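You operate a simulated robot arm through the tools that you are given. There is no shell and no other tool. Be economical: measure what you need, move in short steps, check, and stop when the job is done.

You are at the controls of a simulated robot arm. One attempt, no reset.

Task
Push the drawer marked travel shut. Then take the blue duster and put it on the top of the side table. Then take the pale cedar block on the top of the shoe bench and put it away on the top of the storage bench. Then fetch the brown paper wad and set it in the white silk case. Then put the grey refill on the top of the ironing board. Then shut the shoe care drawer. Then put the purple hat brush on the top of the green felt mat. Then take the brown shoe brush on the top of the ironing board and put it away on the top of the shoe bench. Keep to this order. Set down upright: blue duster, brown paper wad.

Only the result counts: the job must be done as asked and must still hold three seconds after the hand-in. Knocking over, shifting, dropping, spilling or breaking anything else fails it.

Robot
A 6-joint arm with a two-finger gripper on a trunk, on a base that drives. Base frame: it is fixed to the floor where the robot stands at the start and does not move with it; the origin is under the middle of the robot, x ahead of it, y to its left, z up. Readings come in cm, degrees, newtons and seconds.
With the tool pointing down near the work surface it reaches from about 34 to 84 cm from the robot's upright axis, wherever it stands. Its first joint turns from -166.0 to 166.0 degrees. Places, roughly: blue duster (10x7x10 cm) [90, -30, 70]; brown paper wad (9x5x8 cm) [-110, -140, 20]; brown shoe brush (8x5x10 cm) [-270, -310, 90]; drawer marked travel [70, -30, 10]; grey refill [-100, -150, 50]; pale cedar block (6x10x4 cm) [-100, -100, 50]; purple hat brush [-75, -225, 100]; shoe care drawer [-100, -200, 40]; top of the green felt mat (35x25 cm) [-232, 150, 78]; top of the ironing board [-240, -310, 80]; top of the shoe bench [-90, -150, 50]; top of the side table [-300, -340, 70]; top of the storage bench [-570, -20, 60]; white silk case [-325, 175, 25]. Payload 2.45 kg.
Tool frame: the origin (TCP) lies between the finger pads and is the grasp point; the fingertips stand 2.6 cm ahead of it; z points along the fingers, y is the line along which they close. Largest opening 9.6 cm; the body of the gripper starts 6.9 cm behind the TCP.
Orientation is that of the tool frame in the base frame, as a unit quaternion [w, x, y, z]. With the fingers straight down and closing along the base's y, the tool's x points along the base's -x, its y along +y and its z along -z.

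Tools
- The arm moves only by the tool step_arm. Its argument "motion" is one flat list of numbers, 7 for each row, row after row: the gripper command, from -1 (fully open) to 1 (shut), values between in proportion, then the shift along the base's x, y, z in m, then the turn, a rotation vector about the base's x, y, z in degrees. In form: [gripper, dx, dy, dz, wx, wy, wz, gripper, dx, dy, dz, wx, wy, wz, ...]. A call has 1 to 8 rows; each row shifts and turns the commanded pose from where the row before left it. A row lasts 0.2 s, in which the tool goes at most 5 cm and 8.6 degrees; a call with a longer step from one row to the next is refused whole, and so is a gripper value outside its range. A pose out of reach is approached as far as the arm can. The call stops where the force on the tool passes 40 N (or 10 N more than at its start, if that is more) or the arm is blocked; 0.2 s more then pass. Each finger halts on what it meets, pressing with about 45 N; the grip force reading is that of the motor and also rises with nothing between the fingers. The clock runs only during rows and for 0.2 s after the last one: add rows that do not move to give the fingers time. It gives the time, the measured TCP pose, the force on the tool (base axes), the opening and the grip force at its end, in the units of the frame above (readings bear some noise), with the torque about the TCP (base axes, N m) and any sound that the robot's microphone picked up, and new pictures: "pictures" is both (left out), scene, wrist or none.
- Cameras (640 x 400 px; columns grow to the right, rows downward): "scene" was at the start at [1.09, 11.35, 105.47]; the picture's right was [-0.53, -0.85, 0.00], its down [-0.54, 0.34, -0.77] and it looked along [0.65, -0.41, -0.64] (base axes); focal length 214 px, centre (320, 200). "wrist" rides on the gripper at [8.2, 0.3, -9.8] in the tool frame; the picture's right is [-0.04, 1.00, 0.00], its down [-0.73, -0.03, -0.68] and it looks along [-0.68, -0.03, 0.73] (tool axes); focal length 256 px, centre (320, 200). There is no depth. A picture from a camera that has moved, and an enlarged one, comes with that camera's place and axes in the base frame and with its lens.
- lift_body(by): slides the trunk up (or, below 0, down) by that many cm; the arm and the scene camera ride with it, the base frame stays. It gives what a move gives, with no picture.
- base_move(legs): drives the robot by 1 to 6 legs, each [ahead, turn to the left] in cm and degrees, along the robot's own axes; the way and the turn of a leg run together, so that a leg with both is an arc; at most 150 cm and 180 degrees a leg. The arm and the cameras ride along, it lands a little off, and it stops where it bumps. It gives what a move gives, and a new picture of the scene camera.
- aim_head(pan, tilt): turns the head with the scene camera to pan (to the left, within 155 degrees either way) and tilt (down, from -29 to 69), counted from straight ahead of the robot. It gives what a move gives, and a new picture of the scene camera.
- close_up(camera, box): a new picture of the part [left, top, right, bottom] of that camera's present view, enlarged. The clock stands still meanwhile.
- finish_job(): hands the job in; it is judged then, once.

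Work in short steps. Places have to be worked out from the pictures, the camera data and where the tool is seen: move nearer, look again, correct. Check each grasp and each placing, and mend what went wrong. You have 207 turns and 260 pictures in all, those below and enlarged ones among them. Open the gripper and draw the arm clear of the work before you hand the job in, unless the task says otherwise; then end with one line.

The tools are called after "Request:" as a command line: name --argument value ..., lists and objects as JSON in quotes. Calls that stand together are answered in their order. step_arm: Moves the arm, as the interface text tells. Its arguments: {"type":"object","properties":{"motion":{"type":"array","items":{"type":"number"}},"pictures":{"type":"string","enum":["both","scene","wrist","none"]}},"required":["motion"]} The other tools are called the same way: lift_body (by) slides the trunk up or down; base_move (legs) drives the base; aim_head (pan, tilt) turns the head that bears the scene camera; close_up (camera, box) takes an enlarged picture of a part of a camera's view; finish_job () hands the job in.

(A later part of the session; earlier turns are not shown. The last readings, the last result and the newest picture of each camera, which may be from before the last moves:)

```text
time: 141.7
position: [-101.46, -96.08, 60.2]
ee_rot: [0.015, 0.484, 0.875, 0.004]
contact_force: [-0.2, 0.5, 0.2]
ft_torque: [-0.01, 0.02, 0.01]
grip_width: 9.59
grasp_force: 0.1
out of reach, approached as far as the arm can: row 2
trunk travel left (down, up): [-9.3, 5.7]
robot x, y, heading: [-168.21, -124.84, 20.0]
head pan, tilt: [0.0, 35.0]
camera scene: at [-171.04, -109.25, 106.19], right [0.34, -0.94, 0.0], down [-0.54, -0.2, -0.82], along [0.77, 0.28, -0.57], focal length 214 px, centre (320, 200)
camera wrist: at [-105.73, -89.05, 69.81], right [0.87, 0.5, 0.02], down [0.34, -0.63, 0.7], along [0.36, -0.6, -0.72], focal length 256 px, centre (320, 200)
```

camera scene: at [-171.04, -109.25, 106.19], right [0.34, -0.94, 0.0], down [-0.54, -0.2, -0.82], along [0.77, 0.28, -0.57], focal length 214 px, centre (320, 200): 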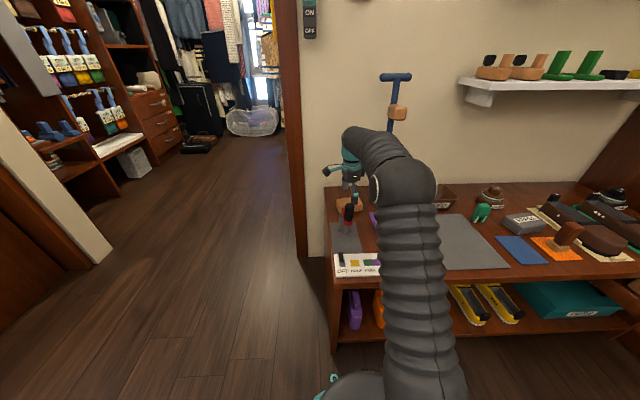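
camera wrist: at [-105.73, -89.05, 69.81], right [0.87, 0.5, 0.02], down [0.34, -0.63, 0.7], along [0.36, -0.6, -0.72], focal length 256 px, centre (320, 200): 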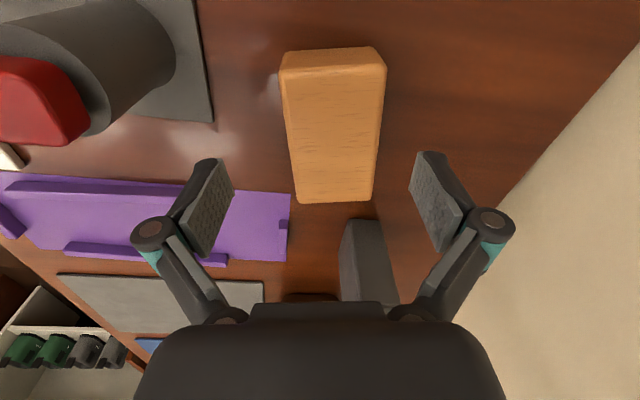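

Nearly centred; I shift 0.9 cm and lower to z 54.6, then close.

Request:
step_arm --motion '[-1, 0.008, 0.0045, -0.02, 0, 0, 0, -1, 0, 0, -0.02, 0, 0, 0, -1, 0, 0, -0.015, 0, 0, 0, 1, 0, 0, 0, 0, 0, 0, 1, 0, 0, 0, 0, 0, 0, 1, 0, 0, 0, 0, 0, 0]' --pictures "wrist"

```text
time: 143.1
position: [-100.63, -95.67, 54.73]
ee_rot: [0.015, 0.484, 0.875, 0.003]
contact_force: [-0.4, -0.1, 1.3]
ft_torque: [-0.07, -0.09, 0.01]
grip_width: 5.71
grasp_force: 45.3
trunk travel left (down, up): [-9.3, 5.7]
robot x, y, heading: [-167.98, -124.77, 20.1]
head pan, tilt: [0.0, 35.0]
camera wrist: at [-104.93, -88.52, 64.35], right [0.87, 0.5, 0.02], down [0.35, -0.63, 0.69], along [0.36, -0.6, -0.72], focal length 256 px, centre (320, 200)
```

wrist: 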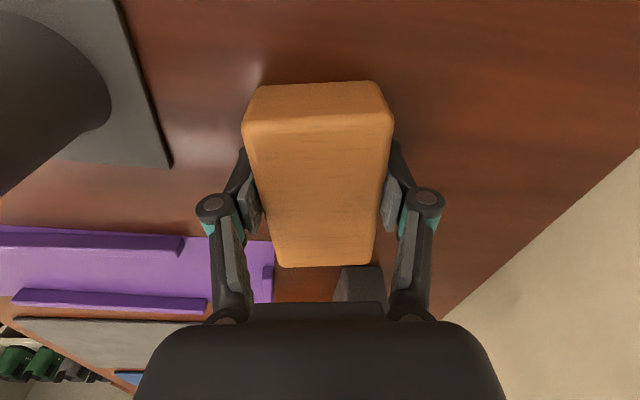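

Gripped (5.7 cm). I lift straight up and retract toward the robot.

Request:
step_arm --motion '[1, 0, 0, 0.04, 0, 0, 0, 1, 0, 0, 0.05, 0, 0, 0, 1, 0, 0, 0.05, 0, 0, 0, 1, 0, 0, 0.05, 0, 0, 0, 1, -0.02, 0, 0.04, 0, 0, 0, 1, -0.04, -0.01, 0.02, 0, 0, 0, 1, -0.04, -0.01, 0.02, 0, 0, 0, 1, -0.04, -0.01, 0.02, 0, 0, 0]'

Request:
aim_head --pan 130 --tilt 20

```text
time: 144.9
position: [-114.53, -98.7, 83.54]
ee_rot: [0.014, 0.484, 0.875, 0.003]
contact_force: [0.3, 0.3, -2.5]
ft_torque: [-0.04, 0.05, 0.02]
grip_width: 5.71
grasp_force: 45.0
trunk travel left (down, up): [-9.3, 5.7]
robot x, y, heading: [-168.19, -124.96, 19.9]
head pan, tilt: [0.0, 35.0]
camera scene: at [-170.98, -109.22, 106.17], right [0.34, -0.94, 0.0], down [-0.54, -0.2, -0.82], along [0.77, 0.28, -0.57], focal length 214 px, centre (320, 200)
camera wrist: at [-118.9, -91.53, 93.19], right [0.87, 0.5, 0.02], down [0.35, -0.63, 0.69], along [0.36, -0.6, -0.72], focal length 256 px, centre (320, 200)
```

scene: 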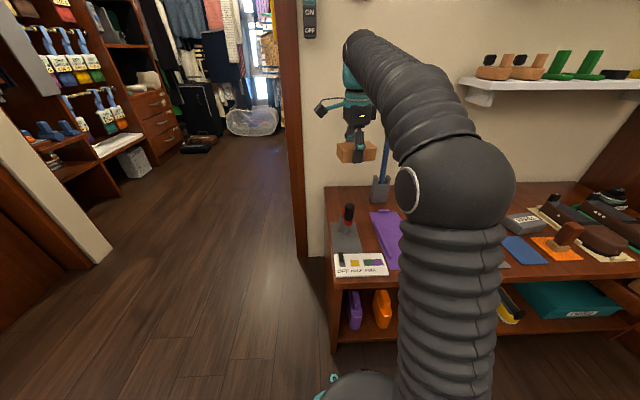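
wrist: 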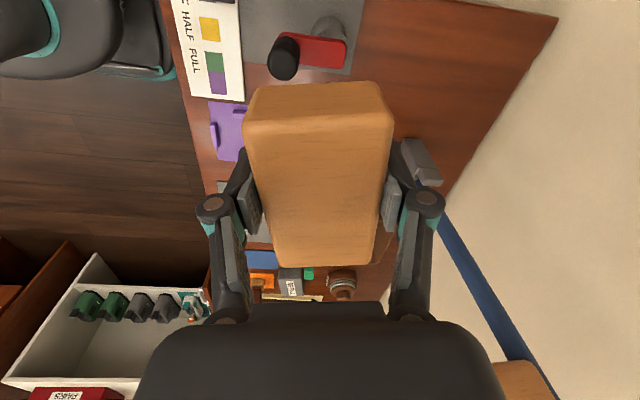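

```text
time: 147.0
position: [-114.62, -98.63, 83.57]
ee_rot: [0.015, 0.483, 0.875, 0.003]
contact_force: [0.7, 0.2, -1.7]
ft_torque: [-0.01, 0.01, -0.03]
grip_width: 5.74
grasp_force: 45.1
trunk travel left (down, up): [-9.3, 5.7]
robot x, y, heading: [-167.92, -125.17, 20.1]
head pan, tilt: [130.0, 20.0]
camera scene: at [-187.36, -107.62, 108.57], right [0.5, 0.87, 0.0], down [0.3, -0.17, -0.94], along [-0.81, 0.47, -0.34], focal length 214 px, centre (320, 200)
```

scene: 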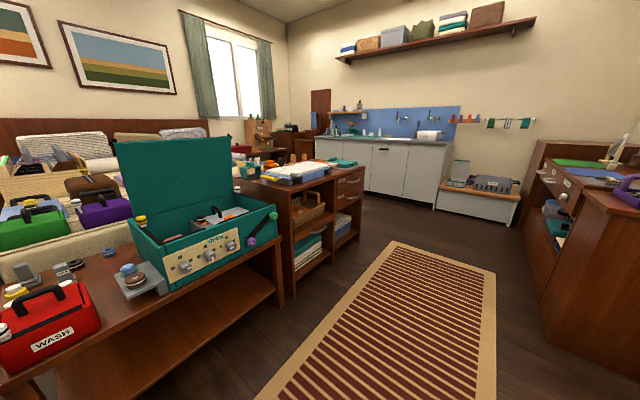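

Next I carry it round: along the rug, past the dresser's end, toward the window side.

Request:
base_move --legs '[[0, 98.7], [150, 0], [110, 0], [0, 81]]'

Request:
aim_head --pan 10 --tilt 20

Request:
aim_head --pan -120 --tilt 25

```text
time: 164.7
position: [-330.8, 147.74, 83.61]
ee_rot: [0.013, -0.396, 0.918, 0.014]
contact_force: [1.8, 0.5, -1.6]
ft_torque: [-0.02, 0.02, 0.01]
grip_width: 5.73
grasp_force: 44.7
trunk travel left (down, up): [-9.3, 5.7]
robot x, y, heading: [-292.18, 102.92, 124.9]
head pan, tilt: [130.0, 20.0]
stopped in leg 4: the force on the tool passed its limit at 54 N (the readings are from after the stop); the commanded pose is now the measured one
camera scene: at [-303.77, 79.77, 108.57], right [-0.97, 0.26, 0.0], down [0.09, 0.33, -0.94], along [-0.24, -0.91, -0.34], focal length 214 px, centre (320, 200)
```

scene: 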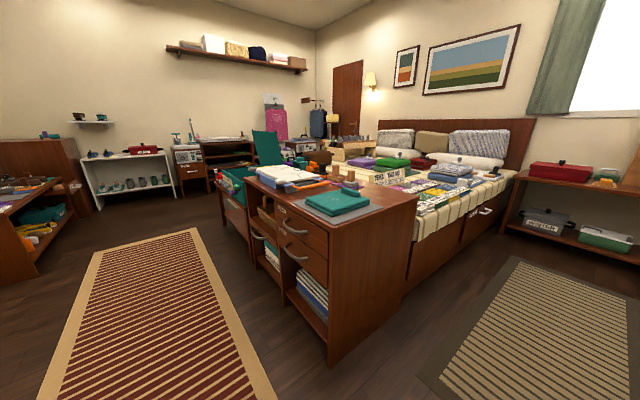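

```text
time: 166.7
position: [-330.76, 147.79, 83.55]
ee_rot: [0.013, -0.397, 0.918, 0.014]
contact_force: [3.7, 3.1, -2.8]
ft_torque: [0.03, -0.05, -0.1]
grip_width: 5.74
grasp_force: 45.3
trunk travel left (down, up): [-9.3, 5.7]
robot x, y, heading: [-291.53, 102.74, 125.0]
head pan, tilt: [10.0, 20.0]
camera scene: at [-307.95, 95.36, 108.57], right [0.71, 0.71, 0.0], down [0.24, -0.24, -0.94], along [-0.67, 0.66, -0.34], focal length 214 px, centre (320, 200)
```

scene: 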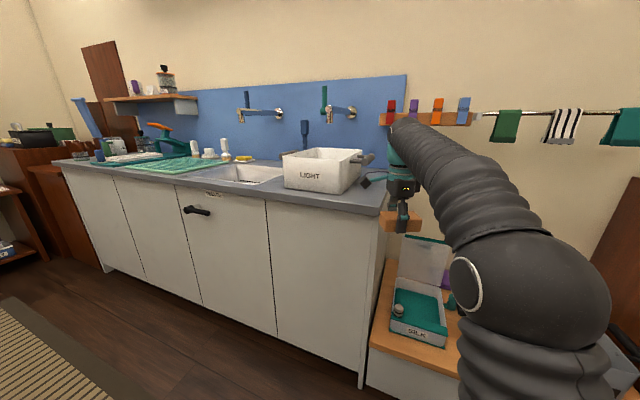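

```text
time: 168.8
position: [-330.85, 147.64, 83.63]
ee_rot: [0.013, -0.397, 0.918, 0.015]
contact_force: [5.9, 2.8, -2.1]
ft_torque: [0.03, -0.05, -0.05]
grip_width: 5.73
grasp_force: 45.9
trunk travel left (down, up): [-9.3, 5.7]
robot x, y, heading: [-291.75, 102.31, 125.2]
head pan, tilt: [-120.0, 25.0]
camera scene: at [-292.16, 89.61, 107.76], right [0.09, -1.0, 0.0], down [-0.42, -0.04, -0.91], along [0.9, 0.08, -0.42], focal length 214 px, centre (320, 200)
```

scene: 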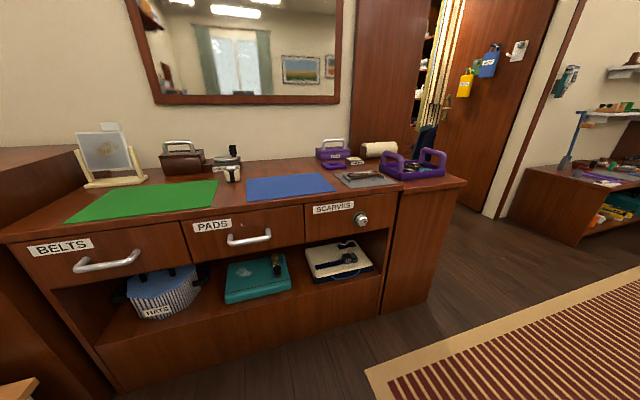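

The tool bumped something by the counter's end. I look closely before moving.

Request:
aim_head --pan 0 --tilt 25

Request:
close_up --camera "scene" --box '[250, 100, 450, 260]'

Request:
step_arm --motion '[1, 0, 0, 0, 0, 0, 0]' --pictures "wrist"

```text
time: 170.8
position: [-330.83, 147.64, 83.56]
ee_rot: [0.013, -0.397, 0.917, 0.013]
contact_force: [4.4, 2.5, -0.8]
ft_torque: [0.0, -0.04, -0.05]
grip_width: 5.75
grasp_force: 44.5
trunk travel left (down, up): [-9.3, 5.7]
robot x, y, heading: [-291.83, 102.89, 125.1]
head pan, tilt: [0.0, 25.0]
camera scene: at [-306.64, 96.32, 107.76], right [0.82, 0.57, 0.0], down [0.24, -0.35, -0.91], along [-0.52, 0.74, -0.42], focal length 214 px, centre (320, 200)
```

scene: 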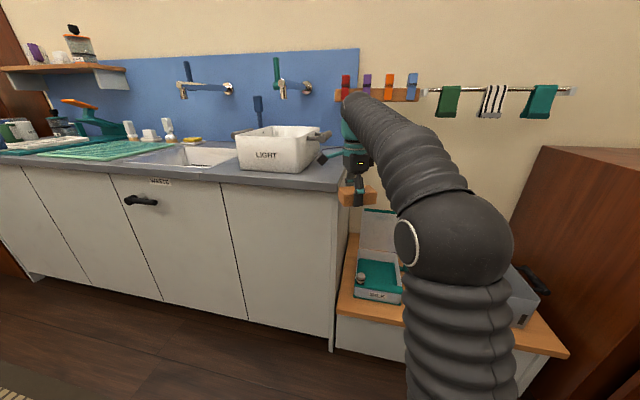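

```text
2.50 times, centred on (350, 180) of scene
camera zoom: at [-306.64, 96.32, 107.76], right [0.82, 0.57, 0.0], down [0.24, -0.35, -0.91], along [-0.52, 0.74, -0.42], focal length 536 px, centre (245, 250)
```

zoom: 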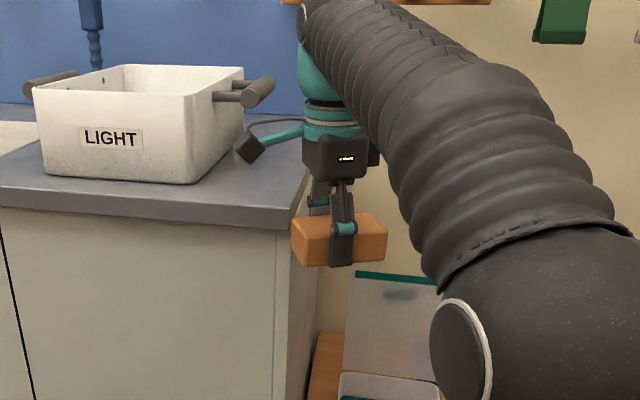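

```text
time: 171.2
position: [-330.82, 147.68, 83.66]
ee_rot: [0.013, -0.397, 0.918, 0.014]
contact_force: [3.3, 1.7, -1.4]
ft_torque: [0.02, -0.01, -0.06]
grip_width: 5.73
grasp_force: 45.3
trunk travel left (down, up): [-9.3, 5.7]
robot x, y, heading: [-292.12, 102.61, 125.0]
head pan, tilt: [0.0, 25.0]
camera wrist: at [-336.79, 141.59, 93.15], right [-0.7, 0.71, 0.02], down [0.52, 0.49, 0.7], along [0.49, 0.5, -0.71], focal length 256 px, centre (320, 200)
```

wrist: 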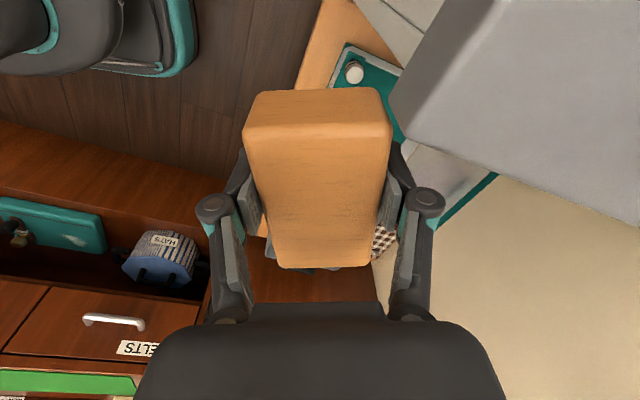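

The block end touched the counter's end edge; the LIGHT box seems unmoved. I move the tool away from the counter (+e1), then raise it.

Request:
step_arm --motion '[1, 0.019, 0.007, 0, 0, 0, 0, 1, 0.028, 0.01, 0, 0, 0, 0, 1, 0.028, 0.01, 0, 0, 0, 0, 1, 0.03, -0.02, 0, 0, 0, 0, 1, 0, -0.03, 0.03, 0, 0, 0, 1, 0, 0, 0.04, 0, 0, 0, 1, 0, 0, 0.03, 0, 0, 0]'

Request:
close_up --camera "scene" --box '[200, 100, 440, 310]'

```text
time: 172.8
position: [-320.33, 145.44, 93.71]
ee_rot: [0.013, -0.397, 0.918, 0.014]
contact_force: [0.0, -0.7, -1.3]
ft_torque: [-0.02, 0.02, -0.02]
grip_width: 5.72
grasp_force: 44.8
trunk travel left (down, up): [-9.3, 5.7]
robot x, y, heading: [-291.51, 102.64, 125.2]
head pan, tilt: [0.0, 25.0]
camera scene: at [-306.66, 96.31, 107.76], right [0.82, 0.58, 0.0], down [0.24, -0.35, -0.91], along [-0.52, 0.74, -0.42], focal length 214 px, centre (320, 200)
camera wrist: at [-326.32, 139.33, 103.22], right [-0.7, 0.71, 0.02], down [0.52, 0.49, 0.7], along [0.49, 0.5, -0.71], focal length 256 px, centre (320, 200)
```

scene: 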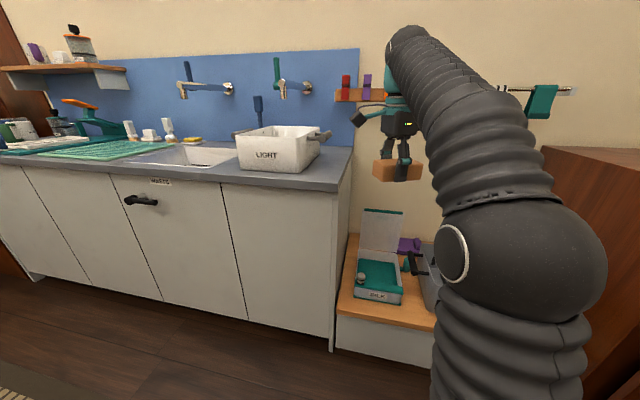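
wrist: 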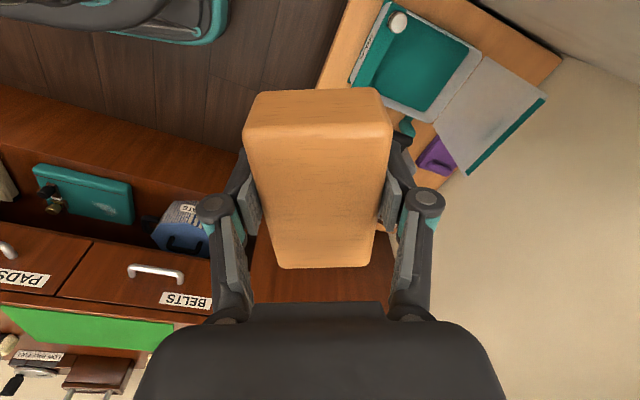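

```text
1.90 times, centred on (320, 205) of scene
camera zoom: at [-306.66, 96.31, 107.76], right [0.82, 0.58, 0.0], down [0.24, -0.35, -0.91], along [-0.52, 0.74, -0.42], focal length 408 px, centre (320, 190)
```

zoom: 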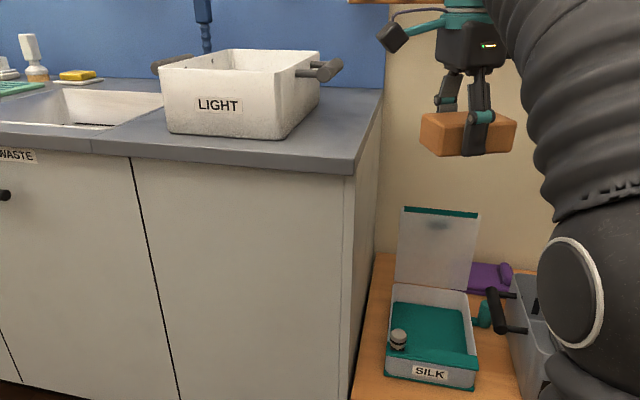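

The box is unmoved, and the SILK case is visible below. I back off, turn, and go around between dresser and counter.

Request:
base_move --legs '[[-45, 0], [0, 54.5], [111, 0], [0, 21]]'

Request:
aim_head --pan 20 --tilt 25

```text
time: 184.4
position: [-425.75, 50.65, 93.64]
ee_rot: [-0.002, 0.874, -0.486, -0.019]
contact_force: [0.1, 0.0, -1.7]
ft_torque: [-0.03, 0.0, 0.02]
grip_width: 5.75
grasp_force: 45.3
trunk travel left (down, up): [-9.3, 5.7]
robot x, y, heading: [-377.04, 67.24, -160.0]
head pan, tilt: [0.0, 25.0]
camera scene: at [-374.7, 51.45, 107.76], right [-0.34, 0.94, 0.0], down [0.4, 0.15, -0.91], along [-0.85, -0.31, -0.42], focal length 214 px, centre (320, 200)
```

scene: 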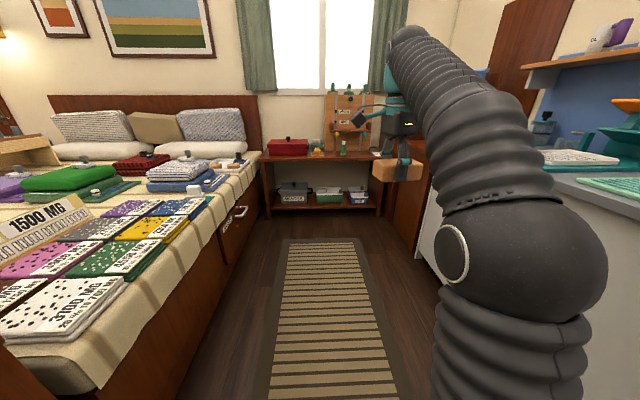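

```text
time: 185.2
position: [-425.81, 50.65, 93.69]
ee_rot: [-0.001, 0.873, -0.486, -0.019]
contact_force: [0.6, -1.0, -1.7]
ft_torque: [-0.03, -0.01, -0.03]
grip_width: 5.71
grasp_force: 45.2
trunk travel left (down, up): [-9.3, 5.7]
robot x, y, heading: [-377.0, 67.02, -159.5]
head pan, tilt: [20.0, 25.0]
camera scene: at [-373.1, 48.69, 107.76], right [-0.64, 0.76, 0.0], down [0.32, 0.27, -0.91], along [-0.69, -0.58, -0.42], focal length 214 px, centre (320, 200)
```

scene: 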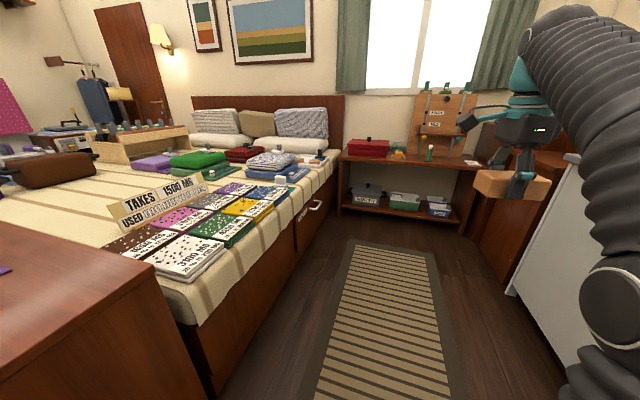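

The storage bench stands under the window. I drive 95 cm nearer along the rug and look at its top.

Request:
base_move --legs '[[95, 0]]'

Request:
aim_head --pan 5 --tilt 35

Request:
close_up --camera "scene" --box '[180, 80, 480, 270]'

```text
time: 190.1
position: [-513.45, 19.0, 93.61]
ee_rot: [-0.002, 0.872, -0.488, -0.019]
contact_force: [0.2, -1.2, -0.9]
ft_torque: [-0.01, 0.0, 0.0]
grip_width: 5.76
grasp_force: 45.0
trunk travel left (down, up): [-9.3, 5.7]
robot x, y, heading: [-464.53, 35.5, -159.7]
head pan, tilt: [20.0, 25.0]
camera scene: at [-460.87, 16.7, 107.76], right [-0.64, 0.77, 0.0], down [0.32, 0.27, -0.91], along [-0.7, -0.58, -0.42], focal length 214 px, centre (320, 200)
```

scene: 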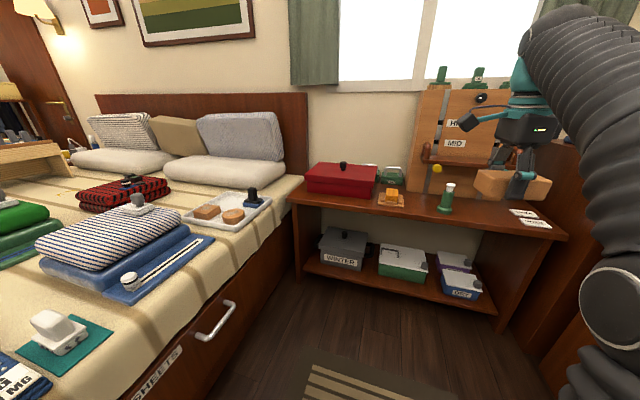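

```text
time: 190.8
position: [-513.42, 18.93, 93.83]
ee_rot: [-0.002, 0.872, -0.489, -0.019]
contact_force: [-0.1, 0.0, -1.5]
ft_torque: [-0.02, -0.01, 0.03]
grip_width: 5.72
grasp_force: 45.0
trunk travel left (down, up): [-9.3, 5.7]
robot x, y, heading: [-464.71, 35.55, -159.8]
head pan, tilt: [5.0, 35.0]
camera scene: at [-461.78, 18.9, 106.19], right [-0.42, 0.91, 0.0], down [0.52, 0.24, -0.82], along [-0.74, -0.35, -0.57], focal length 214 px, centre (320, 200)
```

scene: 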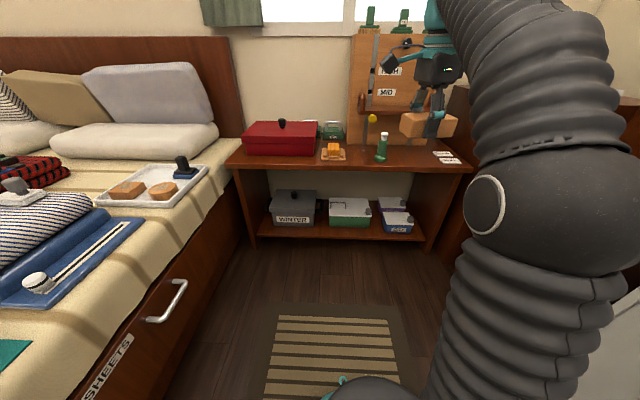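

```text
2.11 times, centred on (330, 175) of scene
camera zoom: at [-461.78, 18.9, 106.19], right [-0.42, 0.91, 0.0], down [0.52, 0.24, -0.82], along [-0.74, -0.35, -0.57], focal length 452 px, centre (299, 253)
```

zoom: 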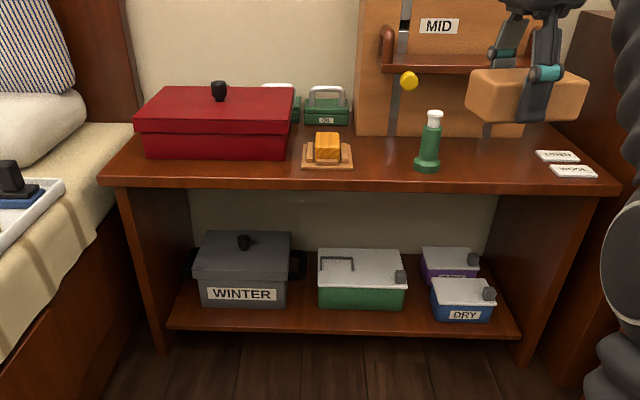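

Free spot on the bench: between the green bottle and the labels. I advance 42 cm.

Request:
base_move --legs '[[42, 0]]'

Request:
step_arm --motion '[1, 0, 0, 0, 0, 0, 0]' --pictures "wrist"

Request:
aim_head --pan 0 --tilt 40

```text
time: 193.5
position: [-553.4, 4.24, 93.66]
ee_rot: [-0.002, 0.873, -0.487, -0.019]
contact_force: [-0.1, 0.3, -1.6]
ft_torque: [-0.03, 0.0, -0.01]
grip_width: 5.73
grasp_force: 45.1
trunk travel left (down, up): [-9.3, 5.7]
robot x, y, heading: [-504.55, 20.67, -159.9]
head pan, tilt: [5.0, 35.0]
camera scene: at [-501.69, 4.4, 106.18], right [-0.42, 0.91, 0.0], down [0.52, 0.24, -0.82], along [-0.74, -0.35, -0.57], focal length 214 px, centre (320, 200)
```

scene: 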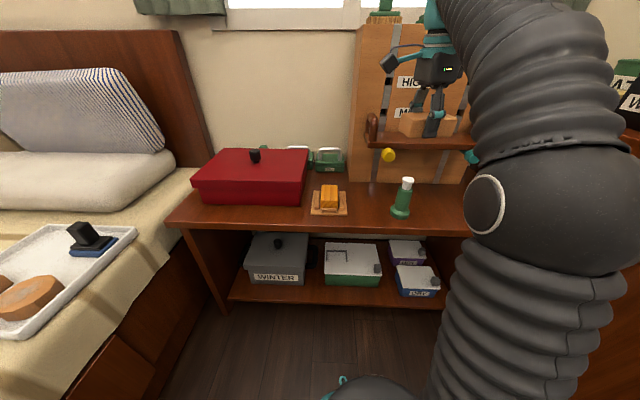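

```text
time: 193.9
position: [-553.35, 4.37, 93.57]
ee_rot: [-0.002, 0.873, -0.487, -0.019]
contact_force: [0.0, 1.0, -2.1]
ft_torque: [0.0, 0.0, 0.01]
grip_width: 5.74
grasp_force: 44.4
trunk travel left (down, up): [-9.3, 5.7]
robot x, y, heading: [-504.65, 20.69, -159.8]
head pan, tilt: [5.0, 35.0]
camera wrist: at [-549.08, -3.09, 103.19], right [-0.87, -0.49, 0.02], down [-0.34, 0.62, 0.7], along [-0.36, 0.61, -0.71], focal length 256 px, centre (320, 200)
```

wrist: 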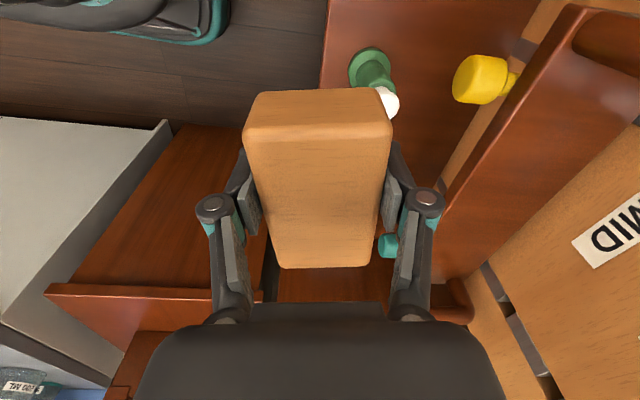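

```text
time: 194.5
position: [-553.46, 4.22, 93.68]
ee_rot: [-0.001, 0.873, -0.487, -0.019]
contact_force: [-0.6, -0.1, -2.2]
ft_torque: [-0.02, -0.01, 0.03]
grip_width: 5.76
grasp_force: 45.1
trunk travel left (down, up): [-9.3, 5.7]
robot x, y, heading: [-504.75, 20.59, -160.0]
head pan, tilt: [0.0, 40.0]
camera scene: at [-501.7, 5.21, 105.43], right [-0.34, 0.94, 0.0], down [0.6, 0.22, -0.77], along [-0.72, -0.26, -0.64], focal length 214 px, centre (320, 200)
```

scene: 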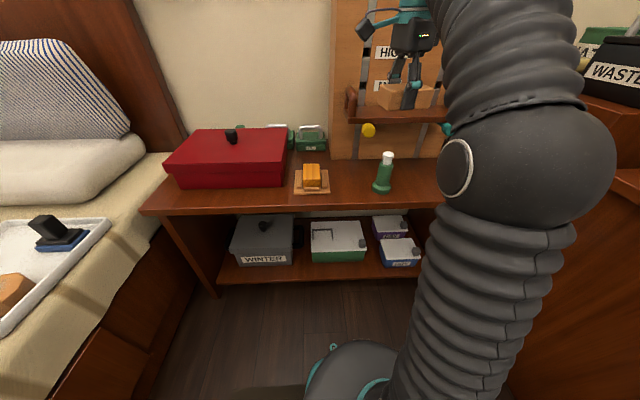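

The board's shelf and knobs overhang the right part. The gap between the orange item and the bottle (e2≈190) is clear overhead, so I'll place the block there, long side into the bench. I rotate the tool +81° while pulling back.

Request:
step_arm --motion '[1, 0.0216, -0.0084, 0, 0, 0, 8.1, 1, 0.0216, -0.0084, 0, 0, 0, 8.1, 1, 0.0216, -0.0084, 0, 0, 0, 8.1, 1, 0.0216, -0.0084, 0, 0, 0, 8.1, 1, 0.0216, -0.0084, 0, 0, 0, 8.1, 1, 0, 0, 0, 0, 0, 8.1, 1, 0, 0, 0, 0, 0, 8.1, 1, 0, 0, 0, 0, 0, 8.1]' --pictures "none"

Request:
step_arm --motion '[1, 0, 0, 0, 0, 0, 8.1, 1, 0, 0, 0, 0, 0, 8.1, 1, 0, 0, 0, 0, 0, 0]'

```text
time: 196.3
position: [-542.53, -0.04, 93.61]
ee_rot: [0.009, 0.998, 0.058, -0.017]
contact_force: [0.2, 0.2, -1.5]
ft_torque: [0.02, -0.03, -0.03]
grip_width: 5.73
grasp_force: 44.9
trunk travel left (down, up): [-9.3, 5.7]
robot x, y, heading: [-504.31, 20.53, -159.7]
head pan, tilt: [0.0, 40.0]
```

```text
time: 197.1
position: [-542.63, -0.02, 93.67]
ee_rot: [0.012, 0.98, 0.199, -0.016]
contact_force: [0.2, 0.0, -1.2]
ft_torque: [0.06, 0.0, 0.03]
grip_width: 5.74
grasp_force: 44.9
trunk travel left (down, up): [-9.3, 5.7]
robot x, y, heading: [-504.23, 20.83, -159.9]
head pan, tilt: [0.0, 40.0]
camera scene: at [-501.69, 5.21, 105.43], right [-0.34, 0.94, 0.0], down [0.6, 0.22, -0.77], along [-0.72, -0.26, -0.64], focal length 214 px, centre (320, 200)
camera wrist: at [-534.69, 3.13, 103.22], right [0.35, -0.94, 0.02], down [-0.67, -0.24, 0.7], along [-0.65, -0.26, -0.71], focal length 256 px, centre (320, 200)
```

scene: 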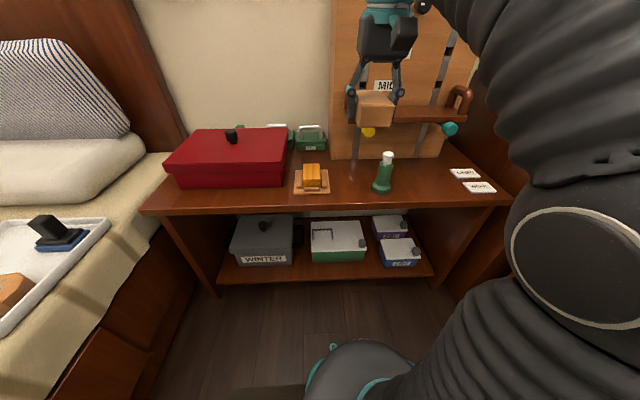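
wrist: 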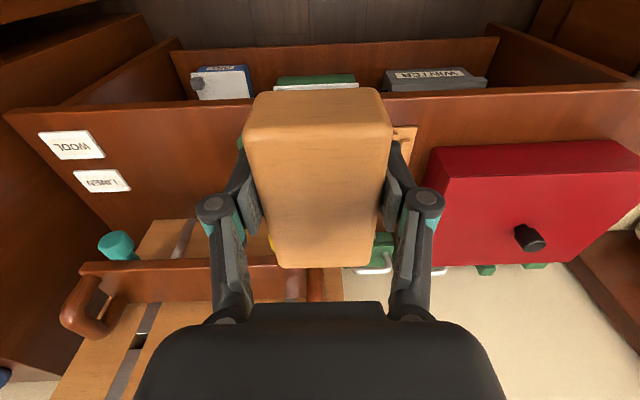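

The wide view shows ample room right of the bottle; the teal knob is at e1 −535, e2 222. Target: (−566, 14.3). I lower to z 77 in front of the bench while shifting right.

Request:
step_arm --motion '[1, -0.015, 0.04, -0.03, 0, 0, 0, 1, -0.015, 0.04, -0.03, 0, 0, 0, 1, -0.015, 0.04, -0.03, 0, 0, 0, 1, -0.015, 0.041, -0.03, 0, 0, 0, 1, -0.015, 0.041, -0.03, 0, 0, 0, 1, 0, 0, -0.015, 0, 0, 0]'

```text
refused: row 1 steps farther than a row can; nothing moved
```

Request:
step_arm --motion '[1, -0.0125, 0.034, -0.027, 0, 0, 0, 1, -0.0125, 0.034, -0.027, 0, 0, 0, 1, -0.0125, 0.034, -0.027, 0, 0, 0, 1, -0.0125, 0.034, -0.027, 0, 0, 0, 1, -0.0125, 0.034, -0.027, 0, 0, 0, 1, -0.0125, 0.032, -0.027, 0, 0, 0]'

```text
time: 198.5
position: [-550.06, 20.35, 77.47]
ee_rot: [0.01, 0.98, 0.197, -0.016]
contact_force: [-0.5, -0.6, -1.1]
ft_torque: [0.03, -0.01, -0.03]
grip_width: 5.73
grasp_force: 44.8
trunk travel left (down, up): [-9.3, 5.7]
robot x, y, heading: [-504.54, 20.73, -160.2]
head pan, tilt: [0.0, 40.0]
camera scene: at [-501.68, 5.22, 105.43], right [-0.34, 0.94, 0.0], down [0.6, 0.22, -0.77], along [-0.72, -0.26, -0.64], focal length 214 px, centre (320, 200)
camera wrist: at [-542.18, 23.46, 86.98], right [0.35, -0.94, 0.02], down [-0.67, -0.24, 0.7], along [-0.66, -0.26, -0.71], focal length 256 px, centre (320, 200)
```

scene: 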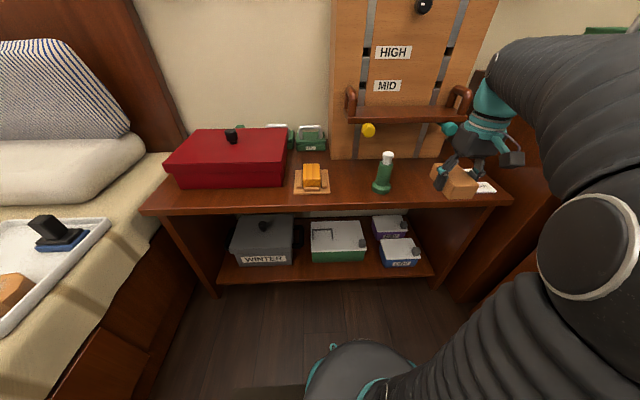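
wrist: 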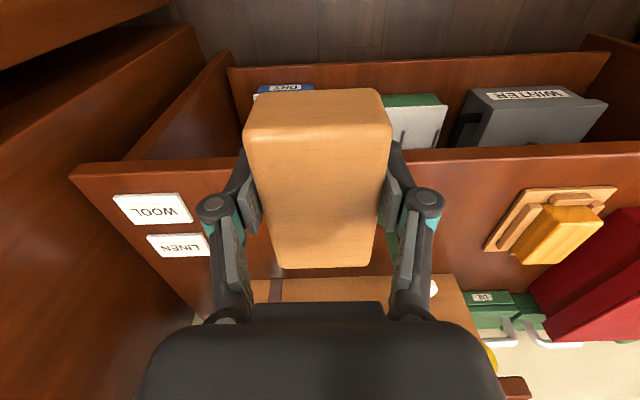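

Aligned between bottle and labels. I move 17 cm forward, then lower.

Request:
step_arm --motion '[1, -0.04, -0.0149, 0, 0, 0, 0, 1, -0.04, -0.0149, 0, 0, 0, 0, 1, -0.04, -0.0149, 0, 0, 0, 0, 1, -0.04, -0.0149, 0, 0, 0, 0, 1, 0, 0, -0.04, 0, 0, 0, 1, 0, 0, -0.04, 0, 0, 0]'

Request:
close_up --camera "scene" --box '[320, 80, 540, 240]'

```text
time: 199.9
position: [-566.13, 14.46, 69.28]
ee_rot: [0.011, 0.98, 0.197, -0.016]
contact_force: [0.2, 0.3, -1.7]
ft_torque: [0.02, -0.02, 0.0]
grip_width: 5.7
grasp_force: 44.7
trunk travel left (down, up): [-9.3, 5.7]
robot x, y, heading: [-504.47, 20.86, -160.0]
head pan, tilt: [0.0, 40.0]
camera scene: at [-501.69, 5.22, 105.43], right [-0.34, 0.94, 0.0], down [0.6, 0.22, -0.77], along [-0.72, -0.26, -0.64], focal length 214 px, centre (320, 200)
camera wrist: at [-558.28, 17.52, 78.83], right [0.35, -0.94, 0.02], down [-0.67, -0.24, 0.7], along [-0.66, -0.26, -0.71], focal length 256 px, centre (320, 200)
```

scene: 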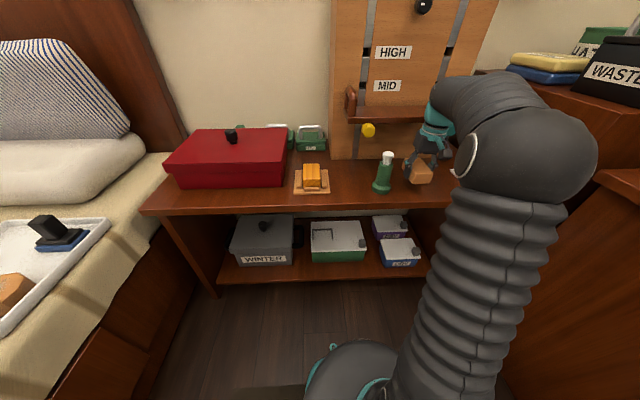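
wrist: 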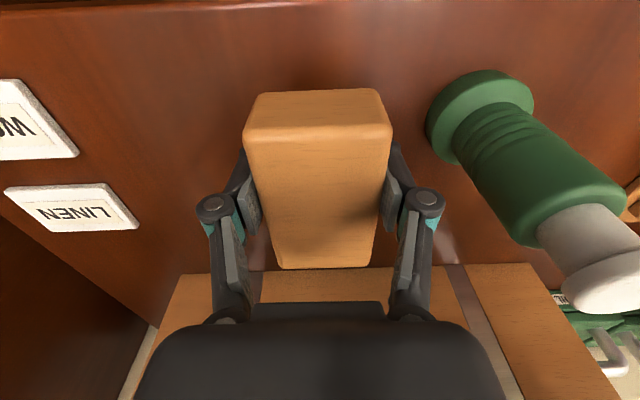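

```text
2.50 times, centred on (430, 160) of scene
camera zoom: at [-501.69, 5.22, 105.43], right [-0.34, 0.94, 0.0], down [0.6, 0.22, -0.77], along [-0.72, -0.26, -0.64], focal length 536 px, centre (45, 300)
```

zoom: 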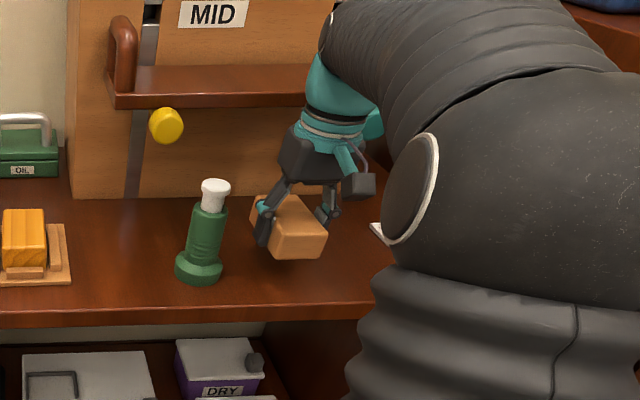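

Clear of everything. I lower 4 cm and then in small steps.

Request:
step_arm --motion '[1, 0, 0, -0.02, 0, 0, 0, 1, 0, 0, -0.02, 0, 0, 0, 1, 0, 0, -0.004, 0, 0, 0]' --pictures "none"

Request:
step_arm --motion '[1, 0, 0, -0.004, 0, 0, 0, 1, 0, 0, -0.004, 0, 0, 0, 1, 0, 0, -0.004, 0, 0, 0]' --pictures "wrist"

```text
time: 200.7
position: [-566.22, 14.33, 64.93]
ee_rot: [0.01, 0.98, 0.197, -0.016]
contact_force: [0.5, -0.8, -1.7]
ft_torque: [-0.01, -0.01, 0.02]
grip_width: 5.72
grasp_force: 44.8
trunk travel left (down, up): [-9.3, 5.7]
robot x, y, heading: [-504.8, 20.79, -160.0]
head pan, tilt: [0.0, 40.0]
```

```text
time: 201.6
position: [-566.16, 14.31, 64.37]
ee_rot: [0.012, 0.98, 0.196, -0.021]
contact_force: [5.8, -0.3, 16.7]
ft_torque: [0.32, -0.61, -0.21]
grip_width: 5.76
grasp_force: 44.8
trunk travel left (down, up): [-9.3, 5.7]
robot x, y, heading: [-504.81, 20.82, -160.2]
head pan, tilt: [0.0, 40.0]
stopped in row 3: the force on the tool passed its limit at 46 N (the readings are from after the stop); the commanded pose is now the measured one
camera wrist: at [-558.14, 17.43, 73.87], right [0.35, -0.94, 0.01], down [-0.66, -0.24, 0.71], along [-0.66, -0.26, -0.7], focal length 256 px, centre (320, 200)
```

wrist: 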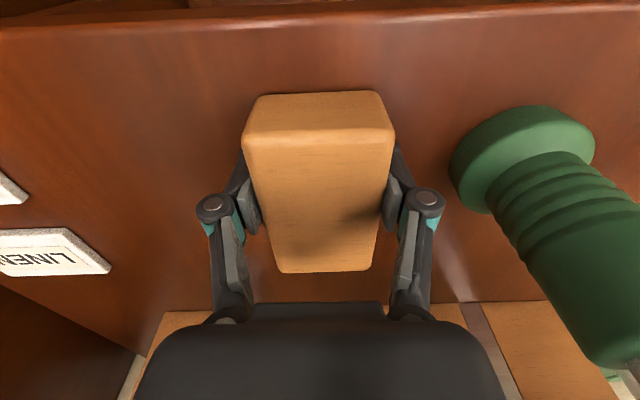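

In contact. I open to 7.6 cm and rise.

Request:
step_arm --motion '[-0.55, 0, 0, 0, 0, 0, 0, -0.55, 0, 0, 0, 0, 0, 0, -0.55, 0, 0, 0.02, 0, 0, 0, -0.55, 0, 0, 0.03, 0, 0, 0, -0.55, 0.02, 0.0074, 0.03, 0, 0, 0, -0.55, 0.03, 0.011, 0.03, 0, 0, 0, -0.55, 0.03, 0.011, 0.03, 0, 0, 0]'

```text
time: 203.2
position: [-558.3, 17.35, 78.19]
ee_rot: [0.012, 0.98, 0.197, -0.019]
contact_force: [-0.6, -0.5, -0.7]
ft_torque: [-0.01, -0.08, 0.02]
grip_width: 7.42
grasp_force: 0.0
trunk travel left (down, up): [-9.3, 5.7]
robot x, y, heading: [-504.58, 20.6, -159.8]
head pan, tilt: [0.0, 40.0]
camera scene: at [-501.72, 5.22, 105.42], right [-0.34, 0.94, 0.0], down [0.6, 0.22, -0.77], along [-0.72, -0.26, -0.64], focal length 214 px, centre (320, 200)
camera wrist: at [-550.29, 20.39, 87.67], right [0.35, -0.94, 0.02], down [-0.67, -0.24, 0.71], along [-0.66, -0.26, -0.71], focal length 256 px, centre (320, 200)
```

scene: 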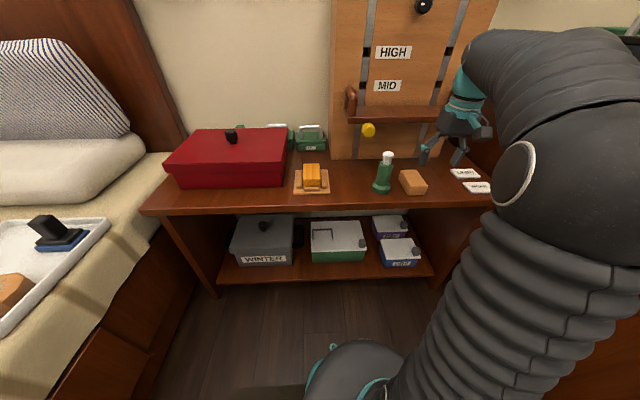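
wrist: 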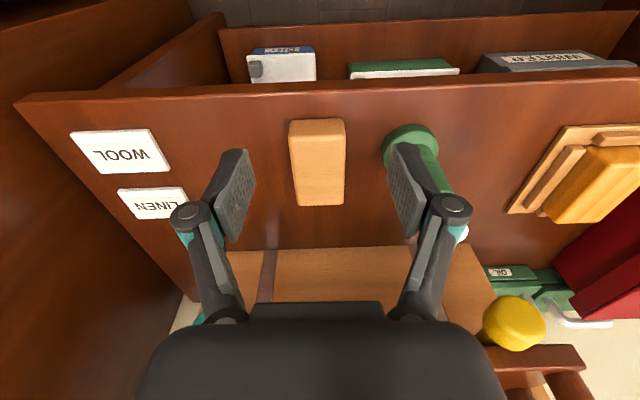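

The block rests on the storage bench. I raise the arm and reverse out the way I came, toward the shoe bench.

Request:
step_arm --motion '[-1, 0.01, 0.004, 0.045, 0, 0, 0, -1, 0.01, 0.004, 0.045, 0, 0, 0, -1, 0, 0, 0.045, 0, 0, 0, -1, 0, 0, 0.04, 0, 0, 0]' --pictures "none"

Request:
base_move --legs '[[-138, 0], [0, -21], [-111, 0], [0, -67], [-150, 0], [-98, 0]]'

Request:
aim_head --pan -75 --tilt 35

```text
time: 204.2
position: [-555.79, 18.0, 94.77]
ee_rot: [0.01, 0.98, 0.197, -0.02]
contact_force: [-0.1, 0.3, 0.0]
ft_torque: [0.02, -0.02, 0.01]
grip_width: 9.6
grasp_force: 0.1
out of reach, approached as far as the arm can: row 4
trunk travel left (down, up): [-9.3, 5.7]
robot x, y, heading: [-504.91, 20.93, -160.3]
head pan, tilt: [0.0, 40.0]
```

```text
time: 232.1
position: [-173.27, -109.66, 94.68]
ee_rot: [-0.006, 0.848, -0.529, -0.021]
contact_force: [-0.3, 0.2, -0.5]
ft_torque: [0.0, 0.0, -0.04]
grip_width: 9.58
grasp_force: 0.0
trunk travel left (down, up): [-9.3, 5.7]
robot x, y, heading: [-167.09, -160.61, 113.3]
head pan, tilt: [0.0, 40.0]
camera scene: at [-183.07, -164.54, 105.43], right [0.92, 0.4, 0.0], down [0.26, -0.59, -0.77], along [-0.3, 0.7, -0.64], focal length 214 px, centre (320, 200)
```

scene: 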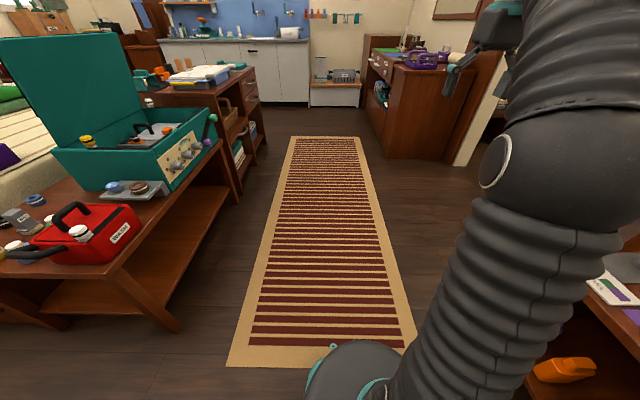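

```text
time: 233.6
position: [-173.25, -109.6, 94.63]
ee_rot: [-0.005, 0.848, -0.529, -0.022]
contact_force: [-0.1, 0.2, 0.0]
ft_torque: [-0.01, 0.0, 0.0]
grip_width: 9.61
grasp_force: 0.0
trunk travel left (down, up): [-9.3, 5.7]
robot x, y, heading: [-167.84, -160.5, 113.4]
head pan, tilt: [-75.0, 35.0]
camera scene: at [-172.8, -166.86, 106.18], right [0.62, -0.78, 0.0], down [-0.45, -0.36, -0.82], along [0.64, 0.51, -0.57], focal length 214 px, centre (320, 200)
```

scene: 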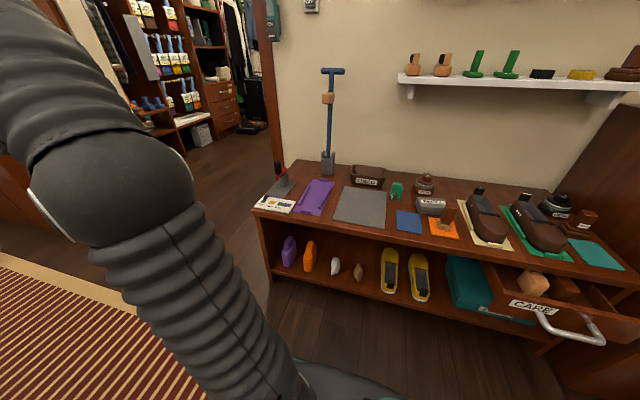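

Request:
close_up --camera "scene" --box '[250, 160, 470, 320]'

Request:
close_up --camera "scene" --box '[380, 160, 640, 360]'

```text
2.50 times, centred on (360, 240) of scene
camera zoom: at [-172.8, -166.86, 106.18], right [0.62, -0.78, 0.0], down [-0.45, -0.36, -0.82], along [0.64, 0.51, -0.57], focal length 536 px, centre (220, 100)
```

zoom: 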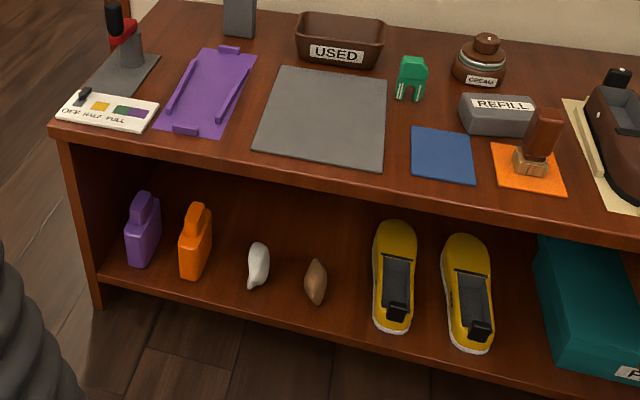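

```text
2.00 times, centred on (510, 260) of scene
camera zoom: at [-172.8, -166.86, 106.18], right [0.62, -0.78, 0.0], down [-0.45, -0.36, -0.82], along [0.64, 0.51, -0.57], focal length 429 px, centre (-60, 80)
```

zoom: 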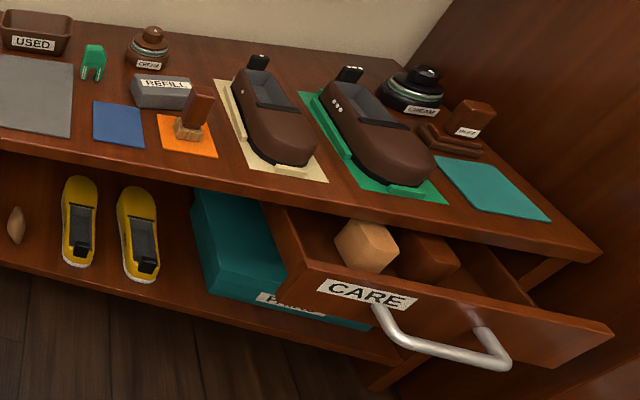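

The brown wad sits just inside the lower shelf, straight to my right, and its position relative to me is right already. I turn −93° to face the bench.

Request:
base_move --legs '[[0, -93]]'

Request:
step_arm --motion '[-0.7, -0.03, -0.011, -0.04, 0, 0, 0, -0.7, -0.03, -0.011, -0.04, 0, 0, 0, -0.7, -0.03, -0.011, -0.04, 0, 0, 0, -0.7, 0, 0, -0.04, 0, 0, 0, -0.7, 0, 0, -0.05, 0, 0, 0]'

```text
time: 237.9
position: [-116.23, -157.52, 94.73]
ee_rot: [0.02, -0.201, 0.979, 0.012]
contact_force: [0.9, 0.8, -0.6]
ft_torque: [0.02, -0.01, 0.0]
grip_width: 9.59
grasp_force: 0.2
trunk travel left (down, up): [-9.3, 5.7]
robot x, y, heading: [-167.34, -160.73, 20.4]
head pan, tilt: [-75.0, 35.0]
camera scene: at [-173.64, -155.08, 106.19], right [-0.81, -0.58, 0.0], down [-0.33, 0.47, -0.82], along [0.48, -0.67, -0.57], focal length 214 px, centre (320, 200)
```

scene: 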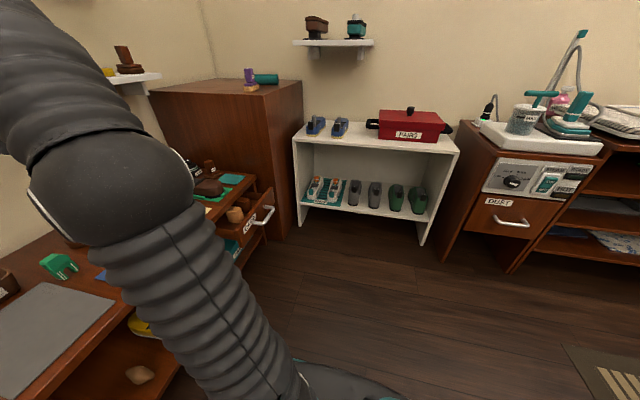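

```text
refused: row 1 steps farther than a row can; nothing moved
```

The tool is 13 cm too far right of the wad. I back the base 16 cm for descending room, then shift and lower in front of the bench.

Request:
base_move --legs '[[-16, 0]]'

Request:
step_arm --motion '[-0.7, -0.008, 0.021, -0.04, 0, 0, 0, -0.7, -0.008, 0.021, -0.04, 0, 0, 0, -0.7, -0.008, 0.021, -0.04, 0, 0, 0, -0.7, -0.008, 0.021, -0.04, 0, 0, 0, -0.7, -0.008, 0.021, -0.04, 0, 0, 0, -0.7, -0.008, 0.021, -0.04, 0, 0, 0]' --pictures "none"

Request:
step_arm --motion '[-0.7, 0, 0, -0.02, 2.6, -7.05, 0, -0.7, 0, 0, -0.02, 2.6, -7.05, 0, -0.7, 0, 0, -0.02, 2.6, -7.05, 0, -0.7, 0, 0, -0.02, 2.6, -7.05, 0, -0.7, 0, 0, -0.02, 2.6, -7.05, 0, -0.7, 0, 0, -0.02, 2.6, -7.05, 0]' --pictures "both"

```text
time: 239.3
position: [-131.16, -163.2, 94.59]
ee_rot: [0.02, -0.2, 0.979, 0.011]
contact_force: [-1.0, 0.2, 0.9]
ft_torque: [0.01, -0.04, 0.0]
grip_width: 9.59
grasp_force: 0.1
trunk travel left (down, up): [-9.3, 5.7]
robot x, y, heading: [-182.52, -166.18, 20.7]
head pan, tilt: [-75.0, 35.0]
camera scene: at [-188.57, -160.66, 106.19], right [-0.81, -0.58, 0.0], down [-0.33, 0.47, -0.82], along [0.48, -0.67, -0.57], focal length 214 px, centre (320, 200)
```

scene: 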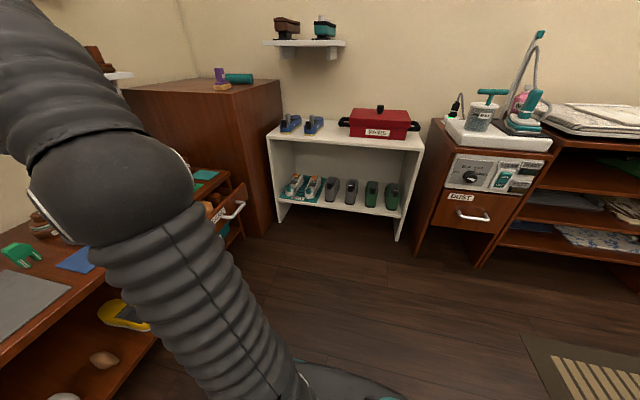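

```text
time: 240.7
position: [-135.9, -150.58, 70.44]
ee_rot: [0.02, -0.201, 0.979, 0.012]
contact_force: [1.3, -0.4, -0.4]
ft_torque: [0.0, -0.01, 0.03]
grip_width: 8.16
grasp_force: 0.1
trunk travel left (down, up): [-9.3, 5.7]
robot x, y, heading: [-182.29, -166.34, 20.4]
head pan, tilt: [-75.0, 35.0]
```

```text
time: 242.1
position: [-136.03, -150.26, 59.45]
ee_rot: [0.373, -0.192, 0.905, 0.071]
contact_force: [0.8, -0.7, -0.8]
ft_torque: [0.01, -0.01, -0.01]
grip_width: 8.11
grasp_force: 0.1
out of reach, approached as far as the arm can: row 6
trunk travel left (down, up): [-9.3, 5.7]
robot x, y, heading: [-182.45, -166.25, 20.4]
head pan, tilt: [-75.0, 35.0]
camera scene: at [-188.58, -160.65, 106.19], right [-0.81, -0.58, 0.0], down [-0.33, 0.47, -0.82], along [0.48, -0.67, -0.57], focal length 214 px, centre (320, 200)
camera wrist: at [-147.84, -155.15, 60.71], right [-0.37, 0.93, 0.01], down [0.05, 0.0, 1.0], along [0.93, 0.37, -0.04], focal length 256 px, centre (320, 200)
```

scene: 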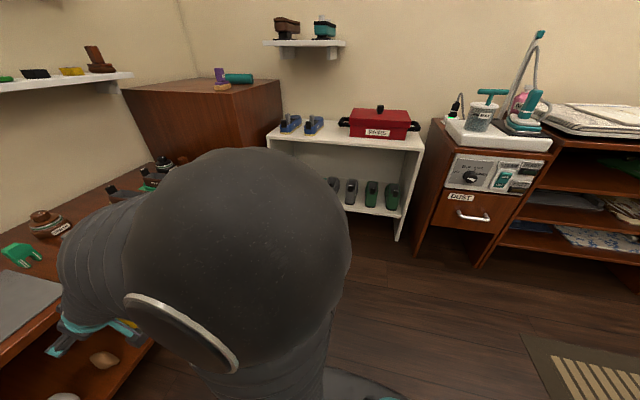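
wrist: 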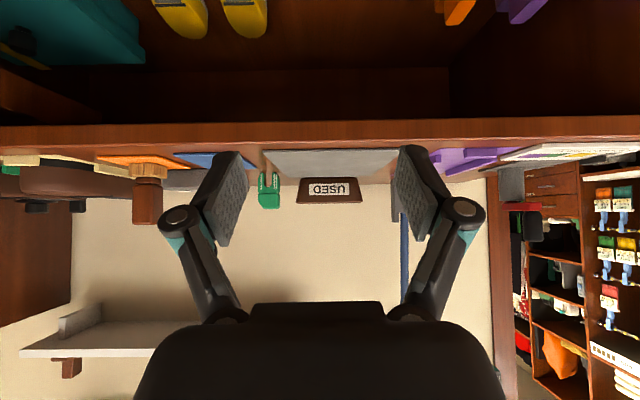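

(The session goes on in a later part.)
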